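You operate a simulated robot arm through the tools that you are given. There is no shell and no other tool. Be economical: measure what you need, move in short steps, check, and stop when the job is done.

Carry out the task below with a simulated robot arm. There is one attempt and no reset: what you move stays moved.

JOB
Pour the covered amber band mould to its upper line, mist it clear and cover it again.
Fine: knobbed dust cover aside on the bench; blue label cup and spray bottle go back; the hot air stays off. Set down upright: spirit spray bottle.

It is judged by the outcome, as a careful person would: the job done as asked, and still so three seconds after it is handed in. It fails if anything else is knocked over, pushed out of place, dropped, spilled or broken. Lids that push on must go on centred and level and be pressed home; caps that screw on are set level and turned clockwise until they are tight.

ROBOT AND FRAMES
A 6-joint arm with a two-finger parallel gripper, fixed in place. Base frame: the origin is at the foot of the arm, x ahead of it, y to its left, z up; the work surface is at about z = 740. Units: mm, degrees, N and s.
With the tool pointing down near the work surface it reaches from about 300 to 700 mm from the base axis. Its first joint turns from -166.0 to 166.0 degrees. Payload 4.1 kg.
Tool frame: the origin (TCP) lies between the finger pads and is the grasp point; the fingertips stand 23 mm ahead of it; z points along the fingers, y is the line along which they close. The gripper opens to 94 mm. The fingers are 38 mm wide and 10 mm thick; the gripper's body (54 by 96 mm) begins 39 mm behind the TCP.
Orientation is told as [roll, pitch, yaw] about the base's x, y, z axes, in that order, counted from this pose: with the fingers straight down and closing along the base's y, the tool's x points along the base's -x, its y along +y and its z along -z.

CONTROLS
- The arm moves only by the tool step_arm. Its argument "commands" is a list of rows, each a list of 7 numbers: the shift along the tool's x, y, z in mm, then the turn, a rotation vector about the tool's x, y, z in degrees, then the gripper command, from -1 (shut) to 1 (fully open), values between in proportion. In form: [[x, y, z, ax, ay, az, claw], ...]. A call has 1 to 12 rows; each row is the pose to reach, as a shift and turn from the pose commanded when the call began, along the tool's axes at that moment. A row lasts 0.2 s, in which the tool goes at most 50 mm and 8.6 degrees; a call with a longer step from one row to the next is refused whole, and so is a gripper value outside its range. Where a pose cannot be reached the arm comes as near as it can. A force on the tool above 40 N (or 10 N above the force at the start of the call, whichever is more), or a blocked arm, ends the call early, and 0.2 s more pass. Each finger travels about 45 mm/s and halts on what it meets, pressing with about 36 N; the grip force reading is that of the motor and also rises with nothing between the fingers. The clock runs only during rows and for 0.2 s after the last one: add rows that repeat a pose to give the fingers time. The reply holds the time, the measured pose of the TCP, the force on the tool along the base axes, the opening and the grip force, in the units named above and with some noise, with the torque about the TCP (base axes, N m) and any sound that the robot's microphone picked up.
- Cameras (640 x 400 px; columns grow to the right, rows downward): "scene" is fixed at [47.6, -499.9, 1519.3]; the picture's right is [0.61, -0.79, 0.00], its down [-0.64, -0.49, -0.60] and it looks along [0.47, 0.36, -0.80] (base axes); focal length 272 px, centre (320, 200). "wrist" rides on the gripper at [86, 16, -74] in the tool frame; the picture's right is [-0.18, 0.98, 0.00], its down [-0.58, -0.11, -0.81] and it looks along [-0.79, -0.15, 0.59] (tool axes); focal length 243 px, centre (320, 200). There is no depth. A picture from a camera that has moved, and an enlarged one, comes with that camera's place and axes in the base frame and with its lens.
- get_image(camera): a new picture of that camera. No time passes.
- move_column(by): slides the trunk up (or, below 0, down) by that many mm; the arm rides with it, the base frame stays. It gives what a move gives, with no picture.
- close_up(camera, box): a new picture of the part [left, top, right, bottom] of that camera's present view, enlarged. No time passes.
- sign_off(): hands the job in; it is judged then, once.

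Go step by step. Nothing tells you positions but the pictures and the camera data: compare them with the known pose of the tool, close in by small moves and look again before you grip or let go. The budget is 120 turns and 64 pictures, counting those below and the enlarged ones. Unless the task says otherwise, let go and move clear before handing in, and close with one line.

The tools are called after "Request:" as name(argument=value, ...) on one line, values as JSON. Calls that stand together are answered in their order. step_arm: Moves the arm, as the interface text tells. Its arguments: {"type":"object","properties":{"commands":{"type":"array"}},"required":["commands"]} The other tools are called the same way: move_column (by) slides the trunk up or down; get_image (camera) takes a picture; close_up (camera, box) takes an enlarged picture of a part of a camera's view; sign_off () hands the job in.

At the start:

```text
clock: 0.0
ee_pos: [413.5, -107.5, 1190.5]
tcp_rot: [0.0, 0.1, 0.0]
force: [-0.8, -0.8, 0.7]
ft_torque: [0.02, 0.0, -0.01]
grip_width: 93.9
gripper_force: 0.0
trunk travel left (down, up): [-500.0, 90.0]
```

scene: 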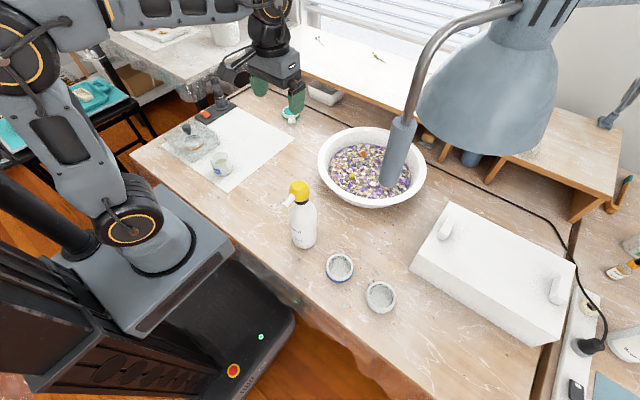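
wrist: 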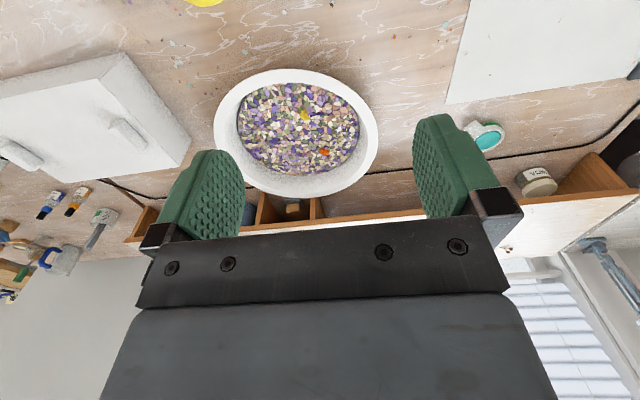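

I see a bench with a spray bottle, two cups near the front, a white box (dust cover?) with knobs at right, and a sheet with a mould and cup at left. I'll look closer at each.

Request:
close_up(camera="scene", box=[270, 170, 430, 330])

Request:
close_up(camera="scene", box=[150, 80, 310, 190])

Request:
close_up(camera="scene", box=[400, 190, 640, 400])

```text
2.50 times, centred on (350, 250) of scene
camera zoom: at [47.6, -499.9, 1519.3], right [0.61, -0.79, 0.0], down [-0.64, -0.49, -0.6], along [0.47, 0.36, -0.8], focal length 681 px, centre (245, 75)
```

zoom: 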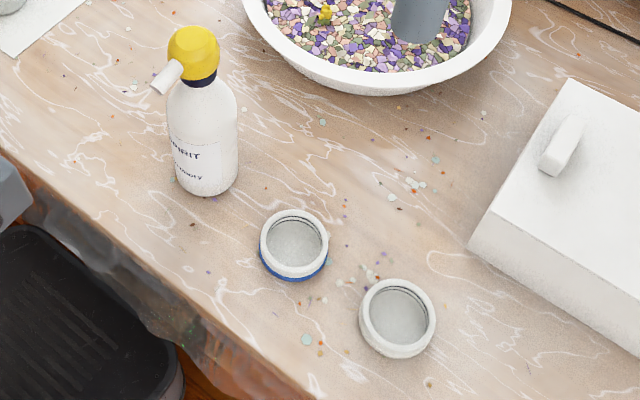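

```text
3.64 times, centred on (230, 135) of scene
camera zoom: at [47.6, -499.9, 1519.3], right [0.61, -0.79, 0.0], down [-0.64, -0.49, -0.6], along [0.47, 0.36, -0.8], focal length 990 px, centre (647, 436)
```

zoom: 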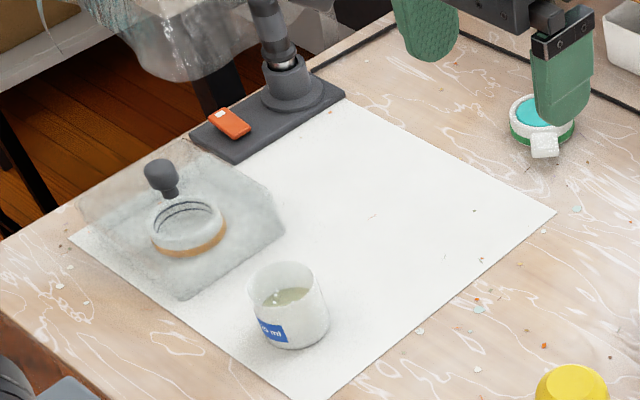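

```text
1.90 times, centred on (520, 295) of scene
camera zoom: at [47.6, -499.9, 1519.3], right [0.61, -0.79, 0.0], down [-0.64, -0.49, -0.6], along [0.47, 0.36, -0.8], focal length 518 px, centre (-61, 19)
```

zoom: 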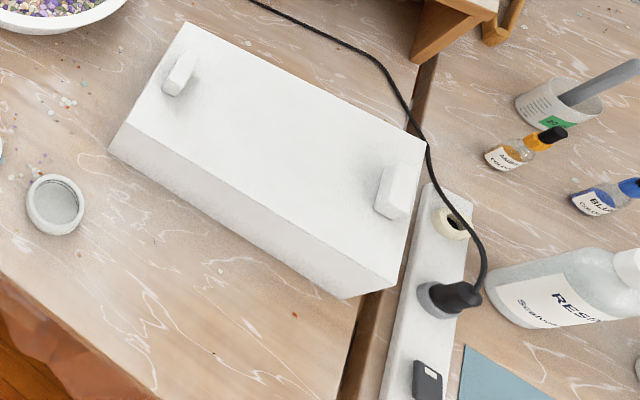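

The amber-band mould seems to sit under a clear knobbed cover at roughly (416, 445), the blue-label cup near (390, 235), and the spirit bottle near (345, -205). I'll move to look at the paper area with the wrist camera.

Request:
step_arm(commands=[[14.5, 30.3, 20, 0, 0, -3.9, 1], [29, 60.6, 40, 0, 0, -7.8, 1], [43.6, 90.9, 60, 0, 0, -11.7, 1], [58, 121, 80, 0, 0, -15.6, 1], [72.7, 151.5, 100, 0, 0, -19.5, 1], [87, 182, 120, 0, 0, -23.5, 1], [101.8, 212, 140, 0, 0, -27.4, 1], [116, 242, 160, 0, 0, -31.3, 1], [131, 272.6, 180, 0, 0, -35.2, 1], [145, 303, 200, 0, 0, -39.1, 1], [160, 333, 220, 0, 0, -43, 1], [174.5, 363.5, 240.5, 0, 0, -47, 1]])

Request:
get_image(camera="wrist")

```text
clock: 2.6
ee_pos: [239.3, 257.9, 950.8]
tcp_rot: [0.0, 0.0, 47.1]
force: [-0.5, 0.3, -0.3]
ft_torque: [0.01, -0.02, -0.01]
grip_width: 94.0
gripper_force: 0.1
trunk travel left (down, up): [-500.0, 90.0]
```

```text
58 pictures are left
camera wrist: at [168.7, 205.3, 1025.1], right [-0.59, 0.8, 0.0], down [0.48, 0.35, 0.81], along [0.65, 0.48, -0.59], focal length 243 px, centre (320, 200)
```

wrist: 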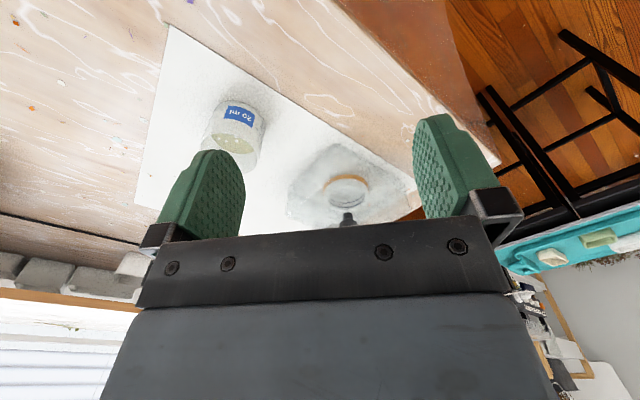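

The cup with a blue label and the covered mould are both in view (inverted). I'll enlarge both.

Request:
close_up(camera="wrist", box=[180, 80, 436, 240])

```text
2.50 times, centred on (308, 160) of wrist
camera zoom: at [168.7, 205.3, 1025.1], right [-0.59, 0.8, 0.0], down [0.48, 0.35, 0.81], along [0.65, 0.48, -0.59], focal length 606 px, centre (350, 300)
```

zoom: 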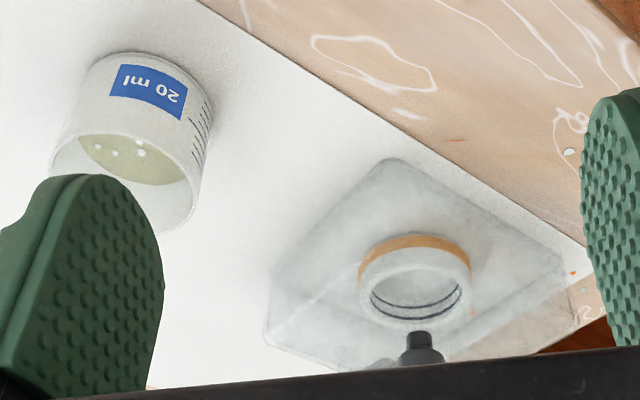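

Triangulating: knob near (411, 439, 826), cup centre near (395, 239) with rim ~z 800, mould near (418, 447). I'll move above the knob with the gripper open and look.

Request:
step_arm(commands=[[-40, 0, 5, 0, 0, 0, 1], [-85, 0, 10, 0, 0, 0, 1], [-130, -1, 15, 0, 0, 0, 1], [-170, -1, 20, 0, 0, 0, 1], [-210, -2, 25, 0, 0, 0, 1], [-249, -2, 31, 0, 0, 0, 1], [-249, -2, 31, 0, 0, 0, 1]])

Request:
get_image(camera="wrist")

Request:
close_up(camera="scene", box=[140, 40, 300, 180])

```text
clock: 4.2
ee_pos: [408.5, 439.0, 917.6]
tcp_rot: [-0.1, 0.1, 47.0]
force: [0.2, 0.2, 0.3]
ft_torque: [0.02, 0.02, 0.01]
grip_width: 93.8
gripper_force: 0.0
trunk travel left (down, up): [-500.0, 90.0]
```

```text
56 pictures are left
camera wrist: at [340.2, 385.7, 993.1], right [-0.59, 0.81, 0.0], down [0.48, 0.35, 0.81], along [0.65, 0.48, -0.59], focal length 243 px, centre (320, 200)
```

wrist: 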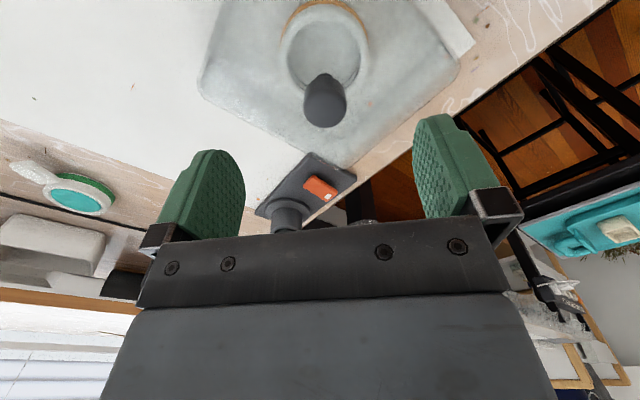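

```text
2.86 times, centred on (220, 110) of scene
camera zoom: at [47.6, -499.9, 1519.3], right [0.61, -0.79, 0.0], down [-0.64, -0.49, -0.6], along [0.47, 0.36, -0.8], focal length 778 px, centre (606, 457)
```

zoom: 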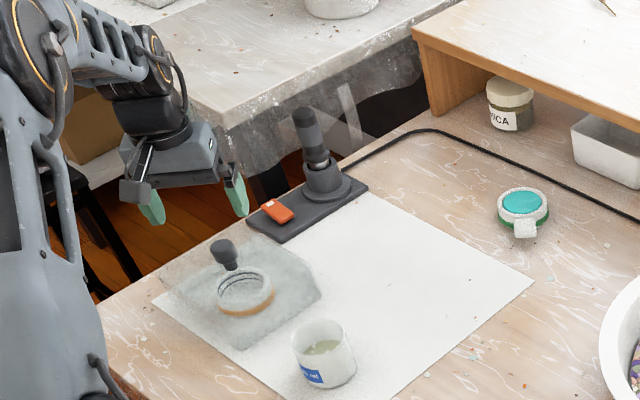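

Knob top is about (411, 442, 845). I'll lower around it in small steps.

Request:
step_arm(commands=[[-4, 0, 30, 0, 0, 0, 1], [-4, 0, 55, 0, 0, 0, 1], [-4, 0, 70, 0, 0, 0, 1], [-4, 0, 76, 0, 0, 0, 1], [-4, 0, 81, 0, 0, 0, 1], [-4, 0, 81, 0, 0, 0, 1]])

Request:
get_image(camera="wrist")

Request:
close_up(camera="scene", box=[140, 80, 260, 180])

```text
clock: 5.6
ee_pos: [413.2, 441.5, 838.4]
tcp_rot: [-0.1, 0.0, 47.0]
force: [-0.7, -0.7, 0.5]
ft_torque: [0.01, 0.01, 0.02]
grip_width: 93.8
gripper_force: 0.2
trunk travel left (down, up): [-500.0, 90.0]
```

```text
54 pictures are left
camera wrist: at [342.9, 388.1, 912.6], right [-0.59, 0.81, 0.0], down [0.48, 0.35, 0.81], along [0.65, 0.48, -0.59], focal length 243 px, centre (320, 200)
```

wrist: 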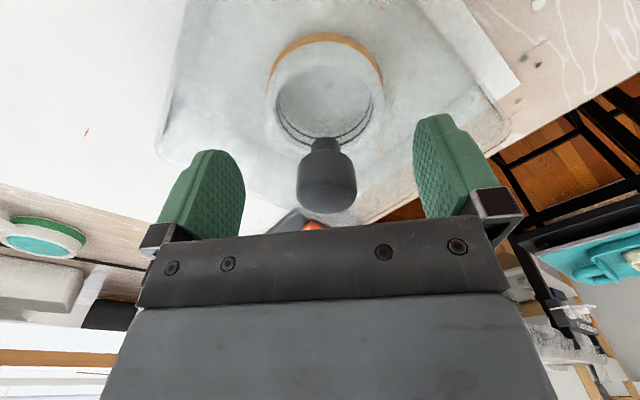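

```text
4.00 times, centred on (200, 130) of scene
camera zoom: at [47.6, -499.9, 1519.3], right [0.61, -0.79, 0.0], down [-0.64, -0.49, -0.6], along [0.47, 0.36, -0.8], focal length 1089 px, centre (800, 480)
```

zoom: 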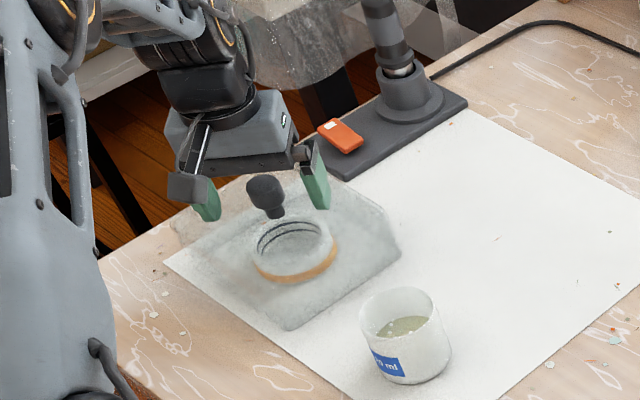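

The knob sits between the pads about 3 mm to the +y side; I'll centre, then close.

Request:
step_arm(commands=[[0, 3, 2, 0, 0, 0, 1], [0, 3, 2, 0, 0, 0, -1], [0, 3, 2, 0, 0, 0, -1], [0, 3, 2, 0, 0, 0, -1], [0, 3, 2, 0, 0, 0, -1], [0, 3, 2, 0, 0, 0, -1], [0, 3, 2, 0, 0, 0, -1]])

Request:
step_arm(commands=[[0, 0, -3, 0, 0, 0, -1], [0, 0, -8, 0, 0, 0, -1], [0, 0, -20, 0, 0, 0, -1], [0, 0, -20, 0, 0, 0, -1]])

Request:
get_image(camera="wrist")

```text
clock: 7.2
ee_pos: [410.6, 442.7, 835.3]
tcp_rot: [0.0, 0.0, 47.0]
force: [0.1, 0.0, 0.4]
ft_torque: [-0.01, 0.01, -0.04]
grip_width: 30.5
gripper_force: 36.1
trunk travel left (down, up): [-500.0, 90.0]
```

```text
clock: 8.2
ee_pos: [411.2, 442.3, 855.8]
tcp_rot: [0.0, 0.0, 47.1]
force: [-0.1, -0.2, -1.1]
ft_torque: [-0.02, 0.01, 0.0]
grip_width: 30.5
gripper_force: 36.0
trunk travel left (down, up): [-500.0, 90.0]
```

```text
52 pictures are left
camera wrist: at [341.6, 389.7, 930.5], right [-0.59, 0.81, 0.0], down [0.48, 0.35, 0.81], along [0.65, 0.48, -0.59], focal length 243 px, centre (320, 200)
```

wrist: 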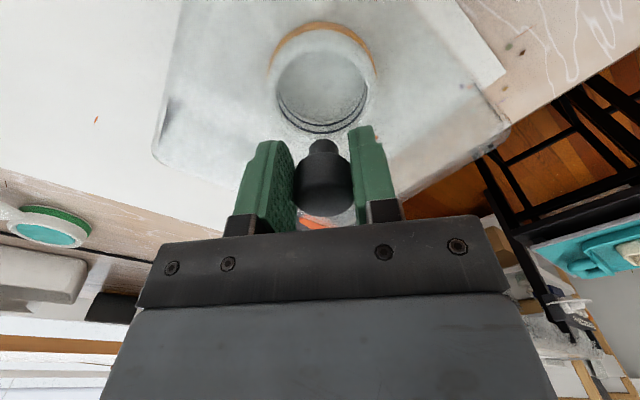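

The cover came up cleanly (grip pose at rest was 410.6, 442.7, 835.3, yaw 47). I'll raise it and carry it to clear bench around (430, -10).

Request:
step_arm(commands=[[0, 0, -40, 0, 0, 0, -1], [0, 0, -80, 0, 0, 0, -1], [0, 0, -110, 0, 0, 0, -1], [32, -32, -110, 0, 0, 0, -1], [64, -64, -110, 0, 0, 0, -1], [96, -97, -110, 0, 0, 0, -1], [128, -130, -110, 0, 0, 0, -1], [160, -162, -110, 0, 0, 0, -1], [192, -194, -110, 0, 0, 0, -1], [224, -227, -110, 0, 0, 0, -1], [256, -260, -110, 0, 0, 0, -1], [288, -292, -110, 0, 0, 0, -1]])

Request:
step_arm(commands=[[29, -30, 0, 0, 0, 0, -1], [29, -30, 40, 0, 0, 0, -1], [29, -30, 80, 0, 0, 0, -1], [29, -30, 105, 0, 0, 0, -1], [29, -30, 105, 0, 0, 0, -1]])

Request:
get_image(camera="scene")

```text
clock: 10.8
ee_pos: [429.0, 31.7, 966.1]
tcp_rot: [-0.1, 0.0, 47.1]
force: [0.1, 1.0, -0.7]
ft_torque: [-0.03, 0.0, -0.03]
grip_width: 30.7
gripper_force: 36.5
trunk travel left (down, up): [-500.0, 90.0]
```

```text
clock: 12.0
ee_pos: [433.1, -7.5, 860.9]
tcp_rot: [0.0, -0.1, 46.9]
force: [0.2, 0.4, -0.8]
ft_torque: [-0.04, -0.02, 0.02]
grip_width: 30.7
gripper_force: 36.3
trunk travel left (down, up): [-500.0, 90.0]
```

```text
51 pictures are left
```

scene: 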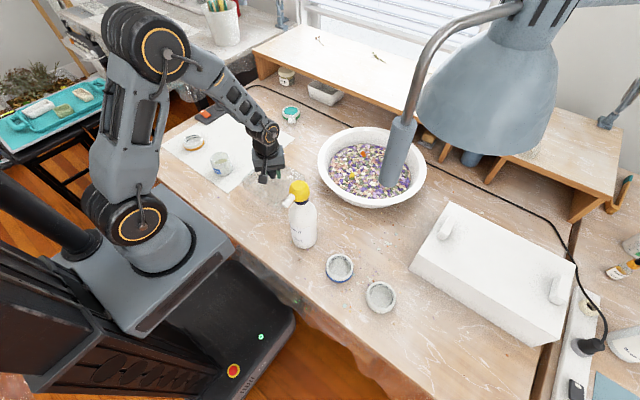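

The area below is clear of the bottle and bowl. Lower the remaining ~24 mm gently.

Request:
step_arm(commands=[[0, 0, 14, 0, 0, 0, -1], [0, 0, 20, 0, 0, 0, -1], [0, 0, 23, 0, 0, 0, -1], [0, 0, 25, 0, 0, 0, -1], [0, 0, 26, 0, 0, 0, -1], [0, 0, 26, 0, 0, 0, -1]])

```text
clock: 13.4
ee_pos: [432.4, -9.4, 834.1]
tcp_rot: [0.0, -0.1, 47.0]
force: [-0.4, -0.6, -1.5]
ft_torque: [0.0, 0.0, 0.06]
grip_width: 30.5
gripper_force: 36.0
trunk travel left (down, up): [-500.0, 90.0]
```

Request:
step_arm(commands=[[0, 0, 1, 0, 0, 0, -1], [0, 0, 1, 0, 0, 0, -1]])

Request:
step_arm(commands=[[0, 0, 1, 0, 0, 0, -1], [0, 0, 1, 0, 0, 0, -1]])

```text
clock: 14.0
ee_pos: [430.9, -10.0, 834.3]
tcp_rot: [-0.1, -0.1, 47.1]
force: [0.5, -1.9, 10.9]
ft_torque: [-0.25, 0.37, -0.04]
grip_width: 30.4
gripper_force: 36.3
trunk travel left (down, up): [-500.0, 90.0]
```

```text
clock: 14.6
ee_pos: [429.9, -8.7, 834.3]
tcp_rot: [-0.2, -0.2, 47.0]
force: [-2.0, -2.0, 25.6]
ft_torque: [-0.12, 0.23, -0.07]
grip_width: 30.6
gripper_force: 36.1
trunk travel left (down, up): [-500.0, 90.0]
```

The cover rests on the bench. I'll back off the load, open, and rise clear.

Request:
step_arm(commands=[[0, 0, -2, 0, 0, 0, -1], [0, 0, -2, 0, 0, 0, 0], [0, 0, -2, 0, 0, 0, 1], [0, 0, -2, 0, 0, 0, 1], [0, 0, -2, 0, 0, 0, 1], [0, 0, -2, 0, 0, 0, 1], [0, 0, -30, 0, 0, 0, 1], [0, 0, -75, 0, 0, 0, 1], [0, 0, -115, 0, 0, 0, 1]])

Request:
close_up(camera="scene", box=[160, 100, 320, 260])

Request:
close_up(camera="scene", box=[170, 120, 240, 180])

```text
clock: 16.6
ee_pos: [431.7, -10.0, 948.9]
tcp_rot: [0.1, 0.0, 47.0]
force: [0.5, 0.5, 0.9]
ft_torque: [-0.02, -0.02, -0.02]
grip_width: 94.1
gripper_force: 0.0
trunk travel left (down, up): [-500.0, 90.0]
```

```text
2.50 times, centred on (240, 180) of scene
camera zoom: at [47.6, -499.9, 1519.3], right [0.61, -0.79, 0.0], down [-0.64, -0.49, -0.6], along [0.47, 0.36, -0.8], focal length 681 px, centre (520, 250)
```

zoom: 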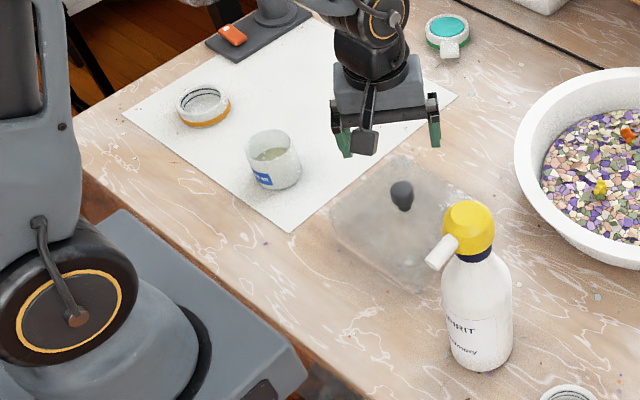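

```text
6.67 times, centred on (205, 150) of scene
camera zoom: at [47.6, -499.9, 1519.3], right [0.61, -0.79, 0.0], down [-0.64, -0.49, -0.6], along [0.47, 0.36, -0.8], focal length 1815 px, centre (1087, 533)
```

zoom: 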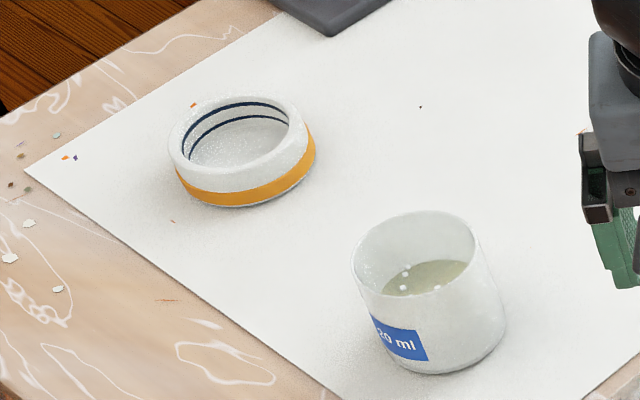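

The view is now clear: mould centre ≈ (413, 444), rim z ≈ 761, with two dark lines inside; cup centre ≈ (395, 240), about 74 mm wide and 60 tall. I'll go above the cup and turn the tool to yaw 180, so I can later pour with the lip on the side away from camera and fingers.

Request:
step_arm(commands=[[-17.5, 22, 2, 0, 0, -8.2, 1], [-35, 44, 4, 0, 0, -16.4, 1], [-52.6, 65.8, 6, 0, 0, -24.6, 1], [-70, 87.7, 8, 0, 0, -32.8, 1], [-87.6, 109.6, 10, 0, 0, -41, 1], [-105, 131.5, 12, 0, 0, -49.2, 1], [-122.6, 153.5, 14, 0, 0, -57.4, 1], [-140, 175.4, 17, 0, 0, -65.6, 1], [-157.7, 197.3, 20, 0, 0, -73.8, 1]])

Request:
step_arm(commands=[[0, 0, 0, 0, 0, -8.4, 1], [0, 0, 0, 0, 0, -16.8, 1], [0, 0, 0, 0, 0, -25.2, 1], [0, 0, 0, 0, 0, -33.6, 1], [0, 0, 0, 0, 0, -42, 1], [0, 0, 0, 0, 0, -50.4, 1], [0, 0, 0, 0, 0, -59.2, 1], [0, 0, 0, 0, 0, -59.2, 1]])

Request:
get_image(camera="wrist")

```text
clock: 18.6
ee_pos: [395.8, 241.8, 927.4]
tcp_rot: [0.0, 0.0, 121.1]
force: [0.0, 0.4, -0.4]
ft_torque: [-0.01, 0.02, 0.0]
grip_width: 93.8
gripper_force: 0.0
trunk travel left (down, up): [-500.0, 90.0]
```

```text
refused: row 7 steps farther than a row can; nothing moved
```

```text
48 pictures are left
camera wrist: at [426.0, 159.2, 1002.2], right [-0.94, -0.35, 0.0], down [-0.21, 0.56, 0.81], along [-0.28, 0.76, -0.59], focal length 243 px, centre (320, 200)
```

wrist: 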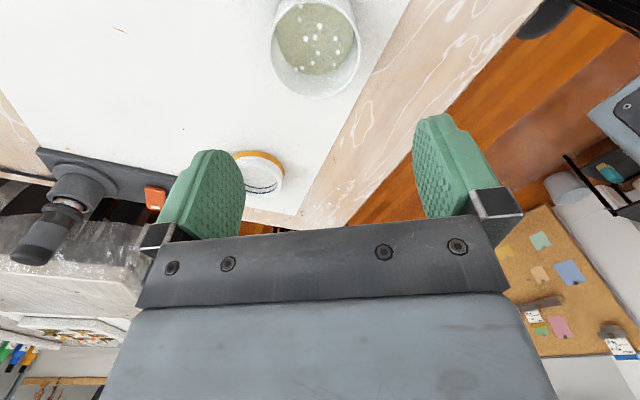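

The turn's last row was too long; I'll repeat it in even steps.

Request:
step_arm(commands=[[0, 0, 0, 0, 0, -8.4, 1], [0, 0, 0, 0, 0, -16.8, 1], [0, 0, 0, 0, 0, -25.2, 1], [0, 0, 0, 0, 0, -33.6, 1], [0, 0, 0, 0, 0, -42, 1], [0, 0, 0, 0, 0, -50.4, 1], [0, 0, 0, 0, 0, -58.9, 1], [0, 0, 0, 0, 0, -58.9, 1]])

Request:
get_image(camera="wrist")

```text
clock: 20.4
ee_pos: [394.4, 239.9, 928.7]
tcp_rot: [0.1, 0.0, 179.8]
force: [-0.7, -0.2, -1.2]
ft_torque: [0.02, -0.01, -0.01]
grip_width: 94.0
gripper_force: 0.1
trunk travel left (down, up): [-500.0, 90.0]
```

```text
47 pictures are left
camera wrist: at [481.4, 223.3, 1002.8], right [-0.19, -0.98, 0.0], down [-0.58, 0.11, 0.81], along [-0.79, 0.15, -0.59], focal length 243 px, centre (320, 200)
```

wrist: 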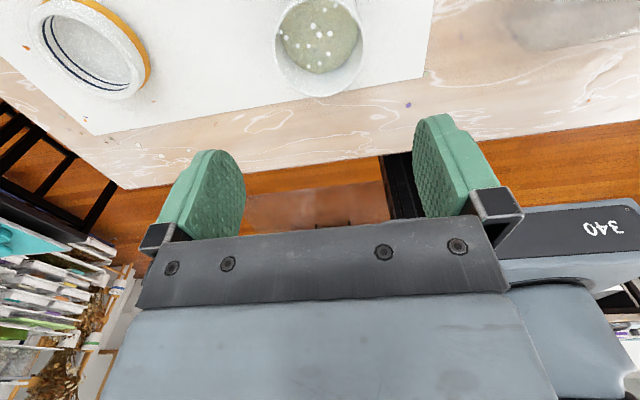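

The cup is right beneath (≈ 398, 239). I'll lower over it with pads straddling it in y, checking along the way.

Request:
step_arm(commands=[[3, 0, 40, 0, 0, 0, 1], [3, 0, 80, 0, 0, 0, 1], [3, 0, 95, 0, 0, 0, 1], [3, 0, 95, 0, 0, 0, 1]])

Request:
get_image(camera="wrist")

Request:
close_up(camera="scene", box=[170, 100, 280, 190])

```text
clock: 21.4
ee_pos: [397.6, 240.8, 833.9]
tcp_rot: [-0.1, -0.1, 179.8]
force: [0.4, 0.1, 0.1]
ft_torque: [0.02, -0.02, 0.03]
grip_width: 94.2
gripper_force: 0.1
trunk travel left (down, up): [-500.0, 90.0]
```

```text
46 pictures are left
camera wrist: at [484.2, 223.9, 908.4], right [-0.19, -0.98, 0.0], down [-0.58, 0.11, 0.81], along [-0.79, 0.15, -0.59], focal length 243 px, centre (320, 200)
```

wrist: 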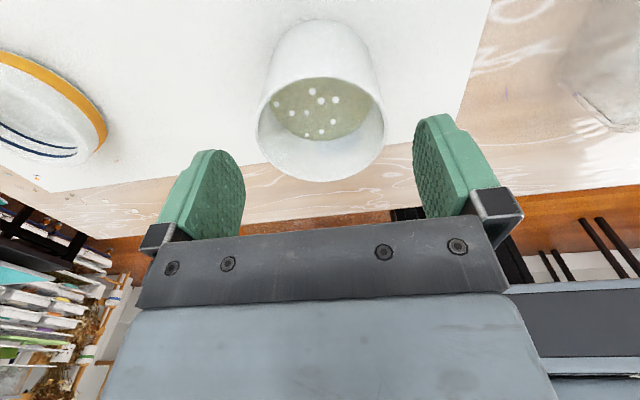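

```text
4.44 times, centred on (225, 145) of scene
camera zoom: at [47.6, -499.9, 1519.3], right [0.61, -0.79, 0.0], down [-0.64, -0.49, -0.6], along [0.47, 0.36, -0.8], focal length 1210 px, centre (742, 444)
```

zoom: 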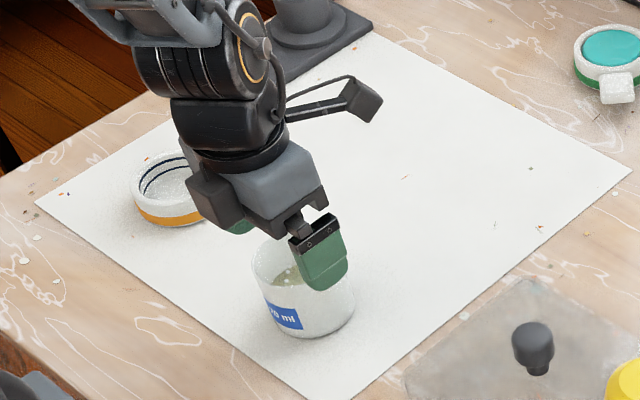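

Request:
step_arm(commands=[[2, 1, 30, 0, 0, 0, 1], [2, 1, 50, 0, 0, 0, 1], [2, 1, 58, 0, 0, 0, 1], [2, 1, 61, 0, 0, 0, 1], [2, 1, 61, 0, 0, 0, 1]])

Request:
get_image(camera="wrist")

```text
clock: 22.6
ee_pos: [399.9, 240.1, 771.9]
tcp_rot: [0.0, 0.0, 179.7]
force: [0.0, 0.2, 0.9]
ft_torque: [-0.01, -0.01, 0.01]
grip_width: 94.1
gripper_force: 0.1
trunk travel left (down, up): [-500.0, 90.0]
```

```text
44 pictures are left
camera wrist: at [486.0, 222.3, 846.4], right [-0.19, -0.98, 0.0], down [-0.58, 0.11, 0.81], along [-0.79, 0.15, -0.59], focal length 243 px, centre (320, 200)
```

wrist: 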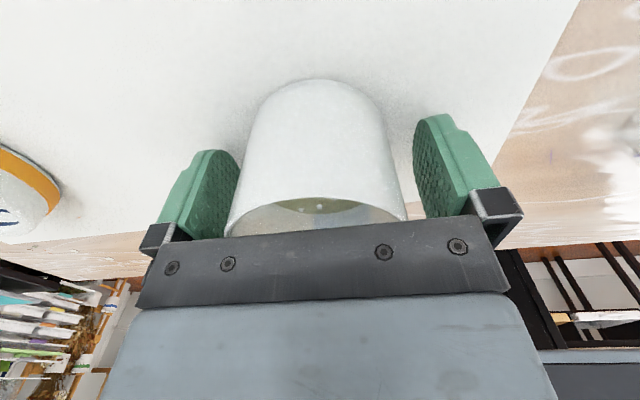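

The cup is between the pads; closing on it and lifting a little to test.

Request:
step_arm(commands=[[0, 0, 0, 0, 0, 0, 0.7], [0, 0, 0, 0, 0, 0, 0.5], [0, 0, 0, 0, 0, 0, -0.2], [0, 0, 0, 0, 0, 0, -0.2], [0, 0, 0, 0, 0, 0, -0.2]])

Request:
step_arm(commands=[[0, 0, -5, 0, 0, 0, -0.2], [0, 0, -15, 0, 0, 0, -0.2], [0, 0, -30, 0, 0, 0, -0.2], [0, 0, -50, 0, 0, 0, -0.2], [0, 0, -50, 0, 0, 0, -0.2]])

Request:
get_image(camera="wrist")

```text
clock: 23.8
ee_pos: [399.9, 238.2, 771.1]
tcp_rot: [0.0, -0.1, 179.7]
force: [0.3, 0.2, -0.2]
ft_torque: [0.01, 0.01, -0.03]
grip_width: 69.1
gripper_force: 25.7
trunk travel left (down, up): [-500.0, 90.0]
```

```text
clock: 25.0
ee_pos: [400.0, 240.3, 821.6]
tcp_rot: [0.1, 0.0, 179.6]
force: [0.9, -1.1, -0.5]
ft_torque: [-0.01, 0.01, 0.0]
grip_width: 69.1
gripper_force: 25.9
trunk travel left (down, up): [-500.0, 90.0]
```

```text
43 pictures are left
camera wrist: at [486.3, 223.2, 896.1], right [-0.19, -0.98, 0.0], down [-0.58, 0.11, 0.81], along [-0.79, 0.15, -0.59], focal length 243 px, centre (320, 200)
```

wrist: 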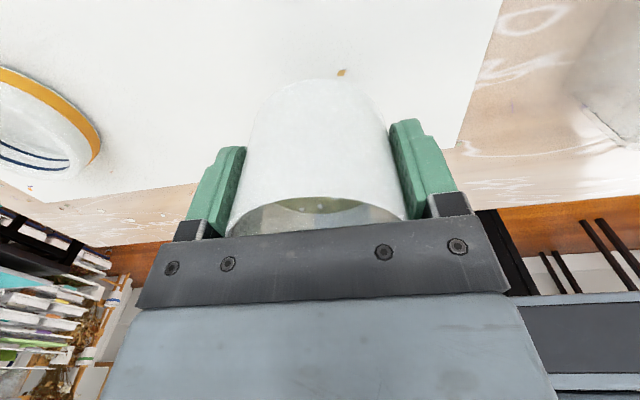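

Cup held securely (69 mm wide; rest pose TCP 400, 240, 771.5). I'll carry it gently to beside the mould at (466, 444, 840), upright.

Request:
step_arm(commands=[[3, -9, -10, 0, 0, 0, -0.2], [10, -31, -18, 0, 0, 0, -0.2], [20, -61, -18, 0, 0, 0, -0.2], [30, -92, -18, 0, 0, 0, -0.2], [40, -124, -18, 0, 0, 0, -0.2], [50, -155, -18, 0, 0, 0, -0.2], [59, -184, -18, 0, 0, 0, -0.2], [66, -204, -18, 0, 0, 0, -0.2], [66, -204, -18, 0, 0, 0, -0.2]])

Request:
step_arm(commands=[[0, 0, 2, 0, 5, 0, -0.2], [0, 0, 4, 0, 10, 0, -0.2], [0, 0, 6, 0, 15, 0, -0.2], [0, 0, 8, 0, 20, 0, -0.2], [0, 0, 12, 0, 25, 0, -0.2], [0, 0, 16, 0, 30, 0, -0.2], [0, 0, 20, 0, 35, 0, -0.2], [0, 0, 24, 0, 40, 0, -0.2], [0, 0, 24, 0, 40, 0, -0.2]])

Request:
close_up(camera="scene", box=[150, 90, 260, 170])

```text
clock: 27.0
ee_pos: [467.3, 442.2, 840.6]
tcp_rot: [-0.1, 0.0, 179.6]
force: [0.1, 0.1, -1.2]
ft_torque: [0.03, 0.02, 0.0]
grip_width: 69.2
gripper_force: 26.5
trunk travel left (down, up): [-500.0, 90.0]
```

```text
clock: 29.0
ee_pos: [467.4, 442.4, 816.2]
tcp_rot: [0.0, 40.1, 179.7]
force: [0.0, -0.1, -1.8]
ft_torque: [0.03, 0.01, -0.01]
grip_width: 68.9
gripper_force: 25.8
trunk travel left (down, up): [-500.0, 90.0]
```

```text
5.00 times, centred on (205, 130) of scene
camera zoom: at [47.6, -499.9, 1519.3], right [0.61, -0.79, 0.0], down [-0.64, -0.49, -0.6], along [0.47, 0.36, -0.8], focal length 1361 px, centre (895, 550)
```

zoom: 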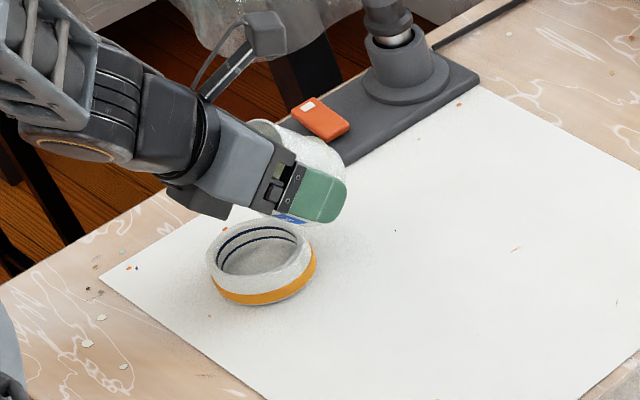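

The scene camera has a fine view of the mould while the cup lip is over it. I'll lower and tilt to 50°, keeping the lip over the mould, then check.

Request:
step_arm(commands=[[-5.5, -1, 6.5, 0, 0, 0, -0.2], [-10.9, -2, 13, 0, 0, 0, -0.2], [-8.6, -2, 9.9, 0, 5, 0, -0.2], [-6.6, -2, 6.6, 0, 10, 0, -0.2], [-6.6, -2, 6.6, 0, 10, 0, -0.2], [-6.6, -2, 6.6, 0, 10, 0, -0.2]])

Request:
close_up(camera="scene", box=[165, 110, 245, 160])

```text
clock: 30.4
ee_pos: [464.4, 444.8, 807.3]
tcp_rot: [0.1, 50.0, 179.6]
force: [0.4, -0.5, 13.7]
ft_torque: [0.04, -0.05, 0.02]
grip_width: 69.2
gripper_force: 26.0
trunk travel left (down, up): [-500.0, 90.0]
```

```text
8.00 times, centred on (205, 135) of scene
camera zoom: at [47.6, -499.9, 1519.3], right [0.61, -0.79, 0.0], down [-0.64, -0.49, -0.6], along [0.47, 0.36, -0.8], focal length 2178 px, centre (1240, 720)
```

zoom: 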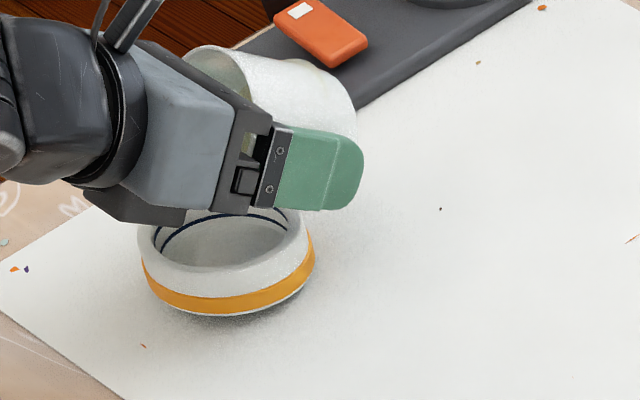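

A 13.7 N upward force: the cup's lower bottom edge has touched the mould rim. I'll raise straight away and check the mould hasn't moved.

Request:
step_arm(commands=[[7.6, 0, -6.4, 0, 0, 0, -0.2], [15.3, 0, -12.9, 0, 0, 0, -0.2], [19.2, 0, -8.3, 0, 0, 0, -0.2], [19.2, 0, -8.3, 0, 0, 0, -0.2]])

Request:
close_up(camera="scene", box=[165, 110, 245, 160])

```text
clock: 31.4
ee_pos: [471.2, 445.5, 827.9]
tcp_rot: [0.0, 50.0, 179.7]
force: [0.2, 0.6, -1.1]
ft_torque: [0.0, 0.01, 0.0]
grip_width: 68.8
gripper_force: 26.0
trunk travel left (down, up): [-500.0, 90.0]
```

```text
8.00 times, centred on (205, 135) of scene
camera zoom: at [47.6, -499.9, 1519.3], right [0.61, -0.79, 0.0], down [-0.64, -0.49, -0.6], along [0.47, 0.36, -0.8], focal length 2178 px, centre (1240, 720)
```

zoom: 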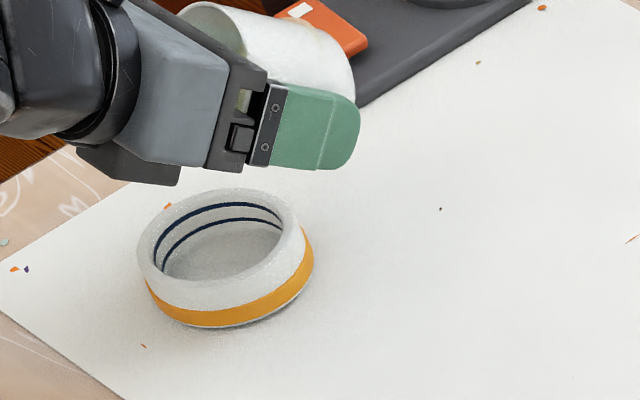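

The mould is back in exactly its original place and clear. Now continue the tilt about the lip to 58°, watching.

Request:
step_arm(commands=[[1.2, 0, -1.5, 0, 2.5, 0, -0.2], [2.3, 0, -3.1, 0, 5, 0, -0.2], [3.6, 0, -5.1, 0, 8, 0, -0.2], [3.6, 0, -5.1, 0, 8, 0, -0.2], [3.6, 0, -5.1, 0, 8, 0, -0.2]])

Request:
close_up(camera="scene", box=[165, 110, 245, 160])

```text
clock: 32.6
ee_pos: [470.3, 446.0, 833.5]
tcp_rot: [0.0, 58.0, 179.8]
force: [0.4, -0.7, -1.0]
ft_torque: [-0.02, 0.02, 0.02]
grip_width: 68.8
gripper_force: 25.9
trunk travel left (down, up): [-500.0, 90.0]
```

```text
8.00 times, centred on (205, 135) of scene
camera zoom: at [47.6, -499.9, 1519.3], right [0.61, -0.79, 0.0], down [-0.64, -0.49, -0.6], along [0.47, 0.36, -0.8], focal length 2178 px, centre (1240, 720)
```

zoom: 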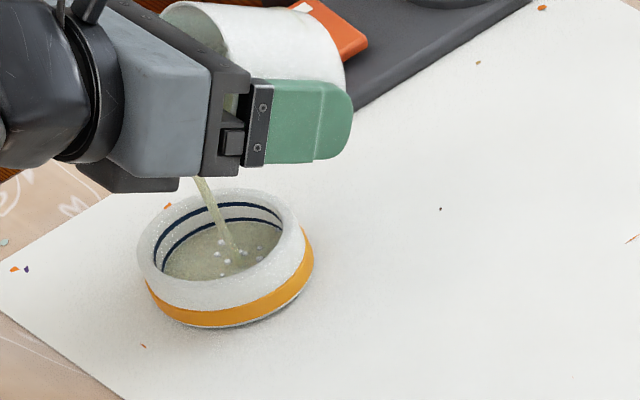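

It's flowing well, level nearing the lower line. I'll ease back a few degrees to stop and measure.

Request:
step_arm(commands=[[-2.4, 0, 3, 0, -5, 0, -0.2]])

Request:
close_up(camera="scene", box=[165, 110, 245, 160])

```text
clock: 33.0
ee_pos: [469.7, 445.2, 830.3]
tcp_rot: [0.0, 53.0, 179.7]
force: [-0.5, -0.4, -1.7]
ft_torque: [0.0, -0.03, -0.02]
grip_width: 69.3
gripper_force: 25.8
trunk travel left (down, up): [-500.0, 90.0]
```

```text
8.00 times, centred on (205, 135) of scene
camera zoom: at [47.6, -499.9, 1519.3], right [0.61, -0.79, 0.0], down [-0.64, -0.49, -0.6], along [0.47, 0.36, -0.8], focal length 2178 px, centre (1240, 720)
```

zoom: 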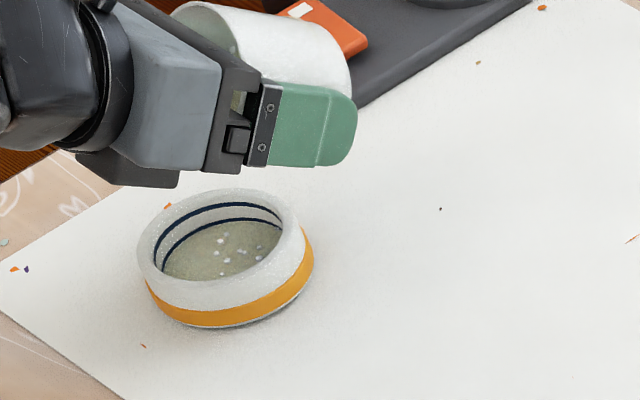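

Flow stopped; level is just under the lower line, upper line a bit higher. Pour another short pulse.

Request:
step_arm(commands=[[2.4, 0, -3, 0, 5, 0, -0.2], [2.4, 0, -3, 0, 5, 0, -0.2], [2.4, 0, -3, 0, 5, 0, -0.2], [0, 0, 0, 0, 0, 0, -0.2]])

Request:
close_up(camera="scene", box=[165, 110, 245, 160])

```text
clock: 34.0
ee_pos: [471.1, 446.8, 828.3]
tcp_rot: [0.0, 53.0, 179.7]
force: [0.1, 0.0, -1.2]
ft_torque: [-0.01, 0.0, -0.05]
grip_width: 69.2
gripper_force: 26.2
trunk travel left (down, up): [-500.0, 90.0]
```

```text
8.00 times, centred on (205, 135) of scene
camera zoom: at [47.6, -499.9, 1519.3], right [0.61, -0.79, 0.0], down [-0.64, -0.49, -0.6], along [0.47, 0.36, -0.8], focal length 2178 px, centre (1240, 720)
```

zoom: 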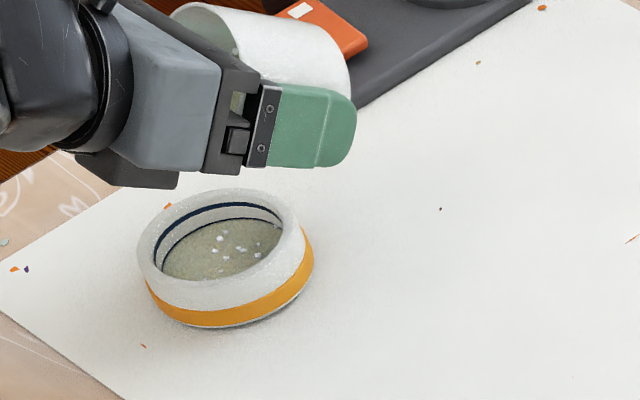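

Level is now at the lower line. A somewhat deeper pulse to 61°.

Request:
step_arm(commands=[[2.4, 0, -3, 0, 5, 0, -0.2], [3.6, 0, -5.1, 0, 8, 0, -0.2], [3.6, 0, -5.1, 0, 8, 0, -0.2], [2.4, 0, -3, 0, 5, 0, -0.2], [0, 0, 0, 0, 0, 0, -0.2]])

Request:
close_up(camera="scene", box=[165, 110, 245, 160])

```text
clock: 35.2
ee_pos: [470.8, 444.8, 830.2]
tcp_rot: [0.0, 52.9, 179.7]
force: [0.3, 0.1, -0.7]
ft_torque: [-0.01, -0.01, 0.02]
grip_width: 69.2
gripper_force: 26.4
trunk travel left (down, up): [-500.0, 90.0]
```

```text
8.00 times, centred on (205, 135) of scene
camera zoom: at [47.6, -499.9, 1519.3], right [0.61, -0.79, 0.0], down [-0.64, -0.49, -0.6], along [0.47, 0.36, -0.8], focal length 2178 px, centre (1240, 720)
```

zoom: 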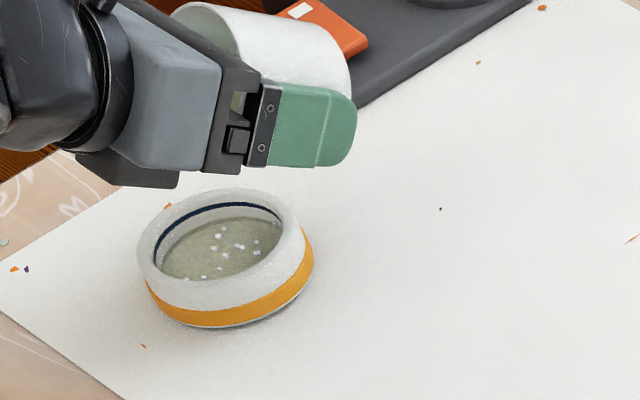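

Past the lower line; about 12 px to go. Deeper pulse to 64°.

Request:
step_arm(commands=[[2.4, 0, -3, 0, 5, 0, -0.2], [3.6, 0, -5.1, 0, 8, 0, -0.2], [4.7, 0, -7.1, 0, 11, 0, -0.2], [4.7, 0, -7.1, 0, 11, 0, -0.2], [2.4, 0, -3, 0, 5, 0, -0.2], [0, 0, 0, 0, 0, 0, -0.2]])

Request:
close_up(camera="scene", box=[165, 110, 245, 160])

```text
clock: 36.6
ee_pos: [470.6, 446.4, 827.7]
tcp_rot: [0.0, 52.9, 179.7]
force: [-0.3, 0.4, -1.4]
ft_torque: [0.02, -0.01, 0.02]
grip_width: 69.0
gripper_force: 25.8
trunk travel left (down, up): [-500.0, 90.0]
```

```text
8.00 times, centred on (205, 135) of scene
camera zoom: at [47.6, -499.9, 1519.3], right [0.61, -0.79, 0.0], down [-0.64, -0.49, -0.6], along [0.47, 0.36, -0.8], focal length 2178 px, centre (1240, 720)
```

zoom: 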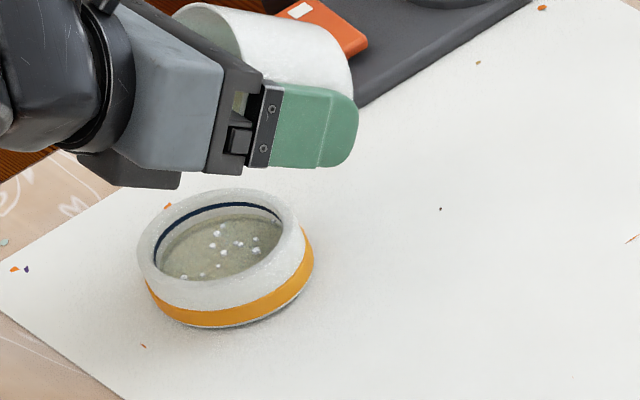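

Rising slowly. Another pulse, slightly longer, and a tighter close-up.

Request:
step_arm(commands=[[2.4, 0, -3, 0, 5, 0, -0.2], [3.6, 0, -5.1, 0, 8, 0, -0.2], [4.7, 0, -7.1, 0, 11, 0, -0.2], [4.7, 0, -7.1, 0, 11, 0, -0.2], [2.4, 0, -3, 0, 5, 0, -0.2], [0, 0, 0, 0, 0, 0, -0.2]])

Request:
close_up(camera="scene", box=[174, 128, 212, 152])

```text
clock: 38.0
ee_pos: [471.8, 446.7, 829.4]
tcp_rot: [0.0, 52.9, 179.8]
force: [0.1, 0.3, -0.6]
ft_torque: [-0.01, 0.01, 0.01]
grip_width: 68.9
gripper_force: 25.6
trunk travel left (down, up): [-500.0, 90.0]
```

```text
16.00 times, centred on (193, 140) of scene
camera zoom: at [47.6, -499.9, 1519.3], right [0.61, -0.79, 0.0], down [-0.64, -0.49, -0.6], along [0.47, 0.36, -0.8], focal length 4356 px, centre (2352, 1160)
```

zoom: 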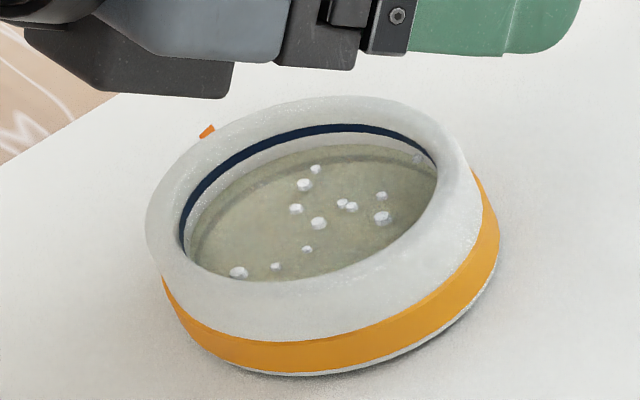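

About 14 px (of ~34 between lines) left. Same pulse again.

Request:
step_arm(commands=[[2.4, 0, -3, 0, 5, 0, -0.2], [3.6, 0, -5.1, 0, 8, 0, -0.2], [4.7, 0, -7.1, 0, 11, 0, -0.2], [4.7, 0, -7.1, 0, 11, 0, -0.2], [2.4, 0, -3, 0, 5, 0, -0.2], [0, 0, 0, 0, 0, 0, -0.2]])

Request:
close_up(camera="scene", box=[174, 128, 212, 152])

```text
clock: 39.4
ee_pos: [472.0, 445.3, 828.0]
tcp_rot: [-0.1, 52.9, 179.7]
force: [-0.1, 0.6, -0.5]
ft_torque: [0.0, 0.01, -0.03]
grip_width: 69.2
gripper_force: 25.6
trunk travel left (down, up): [-500.0, 90.0]
```

```text
16.00 times, centred on (193, 140) of scene
camera zoom: at [47.6, -499.9, 1519.3], right [0.61, -0.79, 0.0], down [-0.64, -0.49, -0.6], along [0.47, 0.36, -0.8], focal length 4356 px, centre (2352, 1160)
```

zoom: 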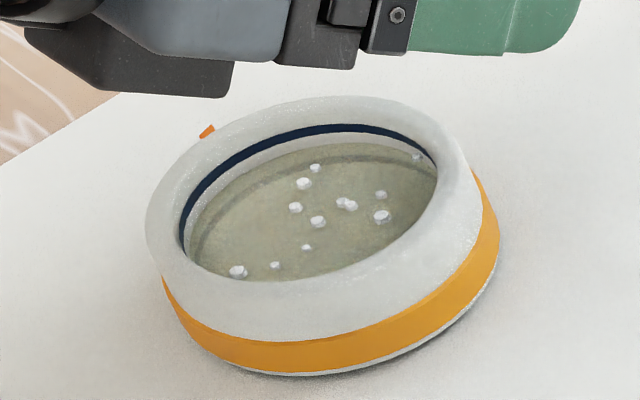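

Only a small rise—cup is near its 64° threshold. Pulse to 67°.

Request:
step_arm(commands=[[2.4, 0, -3, 0, 5, 0, -0.2], [4.3, 0, -6.4, 0, 10, 0, -0.2], [5.75, 0, -9.2, 0, 14, 0, -0.2], [5.75, 0, -9.2, 0, 14, 0, -0.2], [3.6, 0, -5.1, 0, 8, 0, -0.2], [0, 0, 0, 0, 0, 0, -0.2]])

Request:
close_up(camera="scene", box=[174, 128, 212, 152])

```text
clock: 40.8
ee_pos: [471.2, 445.6, 829.6]
tcp_rot: [0.0, 52.9, 179.8]
force: [0.1, -1.0, -1.5]
ft_torque: [0.0, 0.01, 0.03]
grip_width: 69.2
gripper_force: 26.0
trunk travel left (down, up): [-500.0, 90.0]
```

```text
16.00 times, centred on (193, 140) of scene
camera zoom: at [47.6, -499.9, 1519.3], right [0.61, -0.79, 0.0], down [-0.64, -0.49, -0.6], along [0.47, 0.36, -0.8], focal length 4356 px, centre (2352, 1160)
```

zoom: 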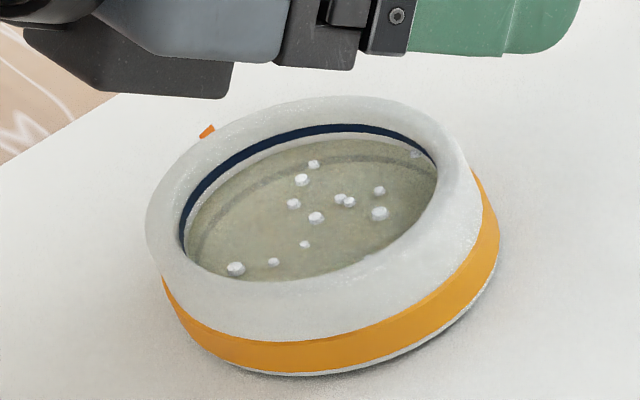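

Edge now ~140 px; the line spans 124–134. Pulse to 70°.

Request:
step_arm(commands=[[2.4, 0, -3, 0, 5, 0, -0.2], [4.3, 0, -6.4, 0, 10, 0, -0.2], [5.75, 0, -9.2, 0, 14, 0, -0.2], [6.7, 0, -11.3, 0, 17, 0, -0.2], [6.7, 0, -11.3, 0, 17, 0, -0.2], [3.6, 0, -5.1, 0, 9, 0, -0.2], [0, 0, 0, 0, 1, 0, -0.2]])

Request:
close_up(camera="scene", box=[174, 128, 212, 152])

```text
clock: 42.4
ee_pos: [471.2, 444.5, 829.5]
tcp_rot: [0.0, 54.0, 179.6]
force: [-0.7, 0.6, -0.5]
ft_torque: [0.02, 0.04, 0.0]
grip_width: 69.0
gripper_force: 26.0
trunk travel left (down, up): [-500.0, 90.0]
```

```text
16.00 times, centred on (193, 140) of scene
camera zoom: at [47.6, -499.9, 1519.3], right [0.61, -0.79, 0.0], down [-0.64, -0.49, -0.6], along [0.47, 0.36, -0.8], focal length 4356 px, centre (2352, 1160)
```

zoom: 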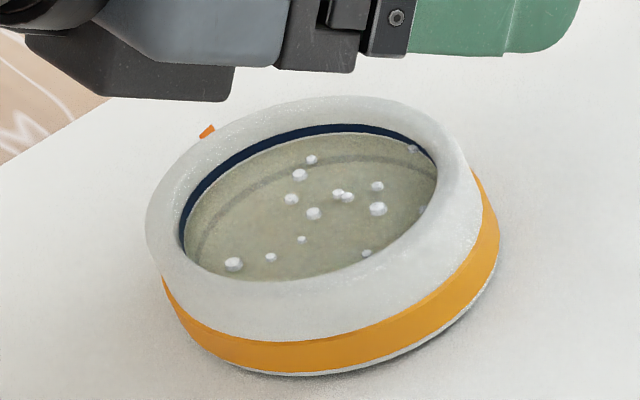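

Level is at the line's lower edge. One more small pulse to bring it to the middle of the line.

Request:
step_arm(commands=[[2.4, 0, -3, 0, 5, 0, -0.2], [4.3, 0, -6.4, 0, 10, 0, -0.2], [6.1, 0, -9.9, 0, 15, 0, -0.2], [6.3, 0, -10.6, 0, 16, 0, -0.2], [6.3, 0, -10.6, 0, 16, 0, -0.2], [3.6, 0, -5.1, 0, 8, 0, -0.2], [0, 0, 0, 0, 0, 0, -0.2]])

Request:
close_up(camera="scene", box=[174, 128, 212, 152])

```text
clock: 44.0
ee_pos: [470.3, 445.8, 829.8]
tcp_rot: [0.0, 53.8, 179.7]
force: [0.8, 0.7, 0.0]
ft_torque: [0.02, -0.03, 0.0]
grip_width: 68.9
gripper_force: 26.2
trunk travel left (down, up): [-500.0, 90.0]
```

```text
16.00 times, centred on (193, 140) of scene
camera zoom: at [47.6, -499.9, 1519.3], right [0.61, -0.79, 0.0], down [-0.64, -0.49, -0.6], along [0.47, 0.36, -0.8], focal length 4356 px, centre (2352, 1160)
```

zoom: 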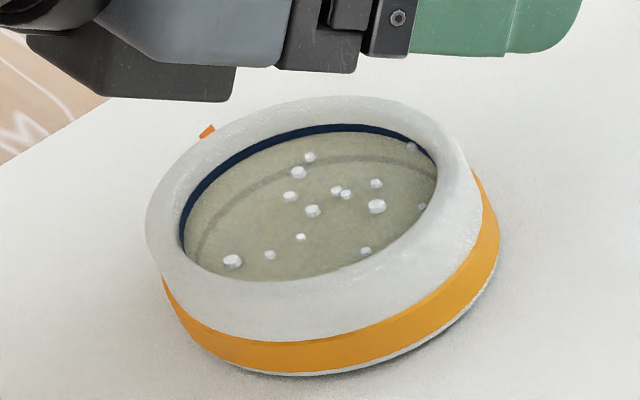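

Very close: about 1 mm below the line's middle. One last equal pulse.

Request:
step_arm(commands=[[2.4, 0, -3, 0, 5, 0, -0.2], [4.3, 0, -6.4, 0, 10, 0, -0.2], [6.1, 0, -9.9, 0, 15, 0, -0.2], [6.7, 0, -11.3, 0, 17, 0, -0.2], [6.7, 0, -11.3, 0, 17, 0, -0.2], [3.6, 0, -5.1, 0, 9, 0, -0.2], [0, 0, 0, 0, 1, 0, -0.2]])

Request:
close_up(camera="scene", box=[174, 128, 212, 152])

```text
clock: 45.6
ee_pos: [471.1, 445.5, 828.9]
tcp_rot: [0.0, 54.9, 179.8]
force: [-0.9, 0.3, -0.5]
ft_torque: [0.0, 0.03, 0.0]
grip_width: 68.8
gripper_force: 25.5
trunk travel left (down, up): [-500.0, 90.0]
```

```text
16.00 times, centred on (193, 140) of scene
camera zoom: at [47.6, -499.9, 1519.3], right [0.61, -0.79, 0.0], down [-0.64, -0.49, -0.6], along [0.47, 0.36, -0.8], focal length 4356 px, centre (2352, 1160)
```

zoom: 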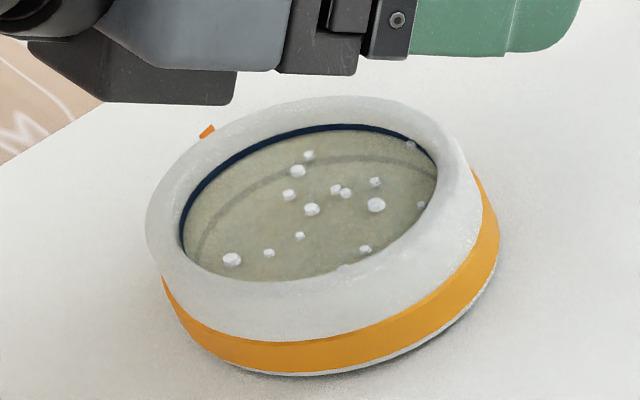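

Level is now at the middle of the upper line. Tilt the cup back upright.

Request:
step_arm(commands=[[2, 0, -1, 0, -6, 0, -0.2], [4, 0, -3, 0, -12, 0, -0.2], [8.2, 0, -5.7, 0, -18, 0, -0.2], [8.2, 0, -5.7, 0, -24, 0, -0.2], [8.2, 0, -5.7, 0, -30, 0, -0.2], [8.2, 0, -5.7, 0, -36, 0, -0.2], [8.2, 0, -5.7, 0, -42, 0, -0.2], [8.2, 0, -5.7, 0, -48, 0, -0.2], [8.2, 0, -5.7, 0, -54.9, 0, -0.2], [8.2, 0, -5.7, 0, -54.9, 0, -0.2]])

```text
clock: 47.8
ee_pos: [470.5, 446.9, 837.1]
tcp_rot: [0.0, 0.1, 179.7]
force: [-0.3, 0.6, -0.7]
ft_torque: [-0.01, -0.01, 0.02]
grip_width: 68.9
gripper_force: 25.8
trunk travel left (down, up): [-500.0, 90.0]
```

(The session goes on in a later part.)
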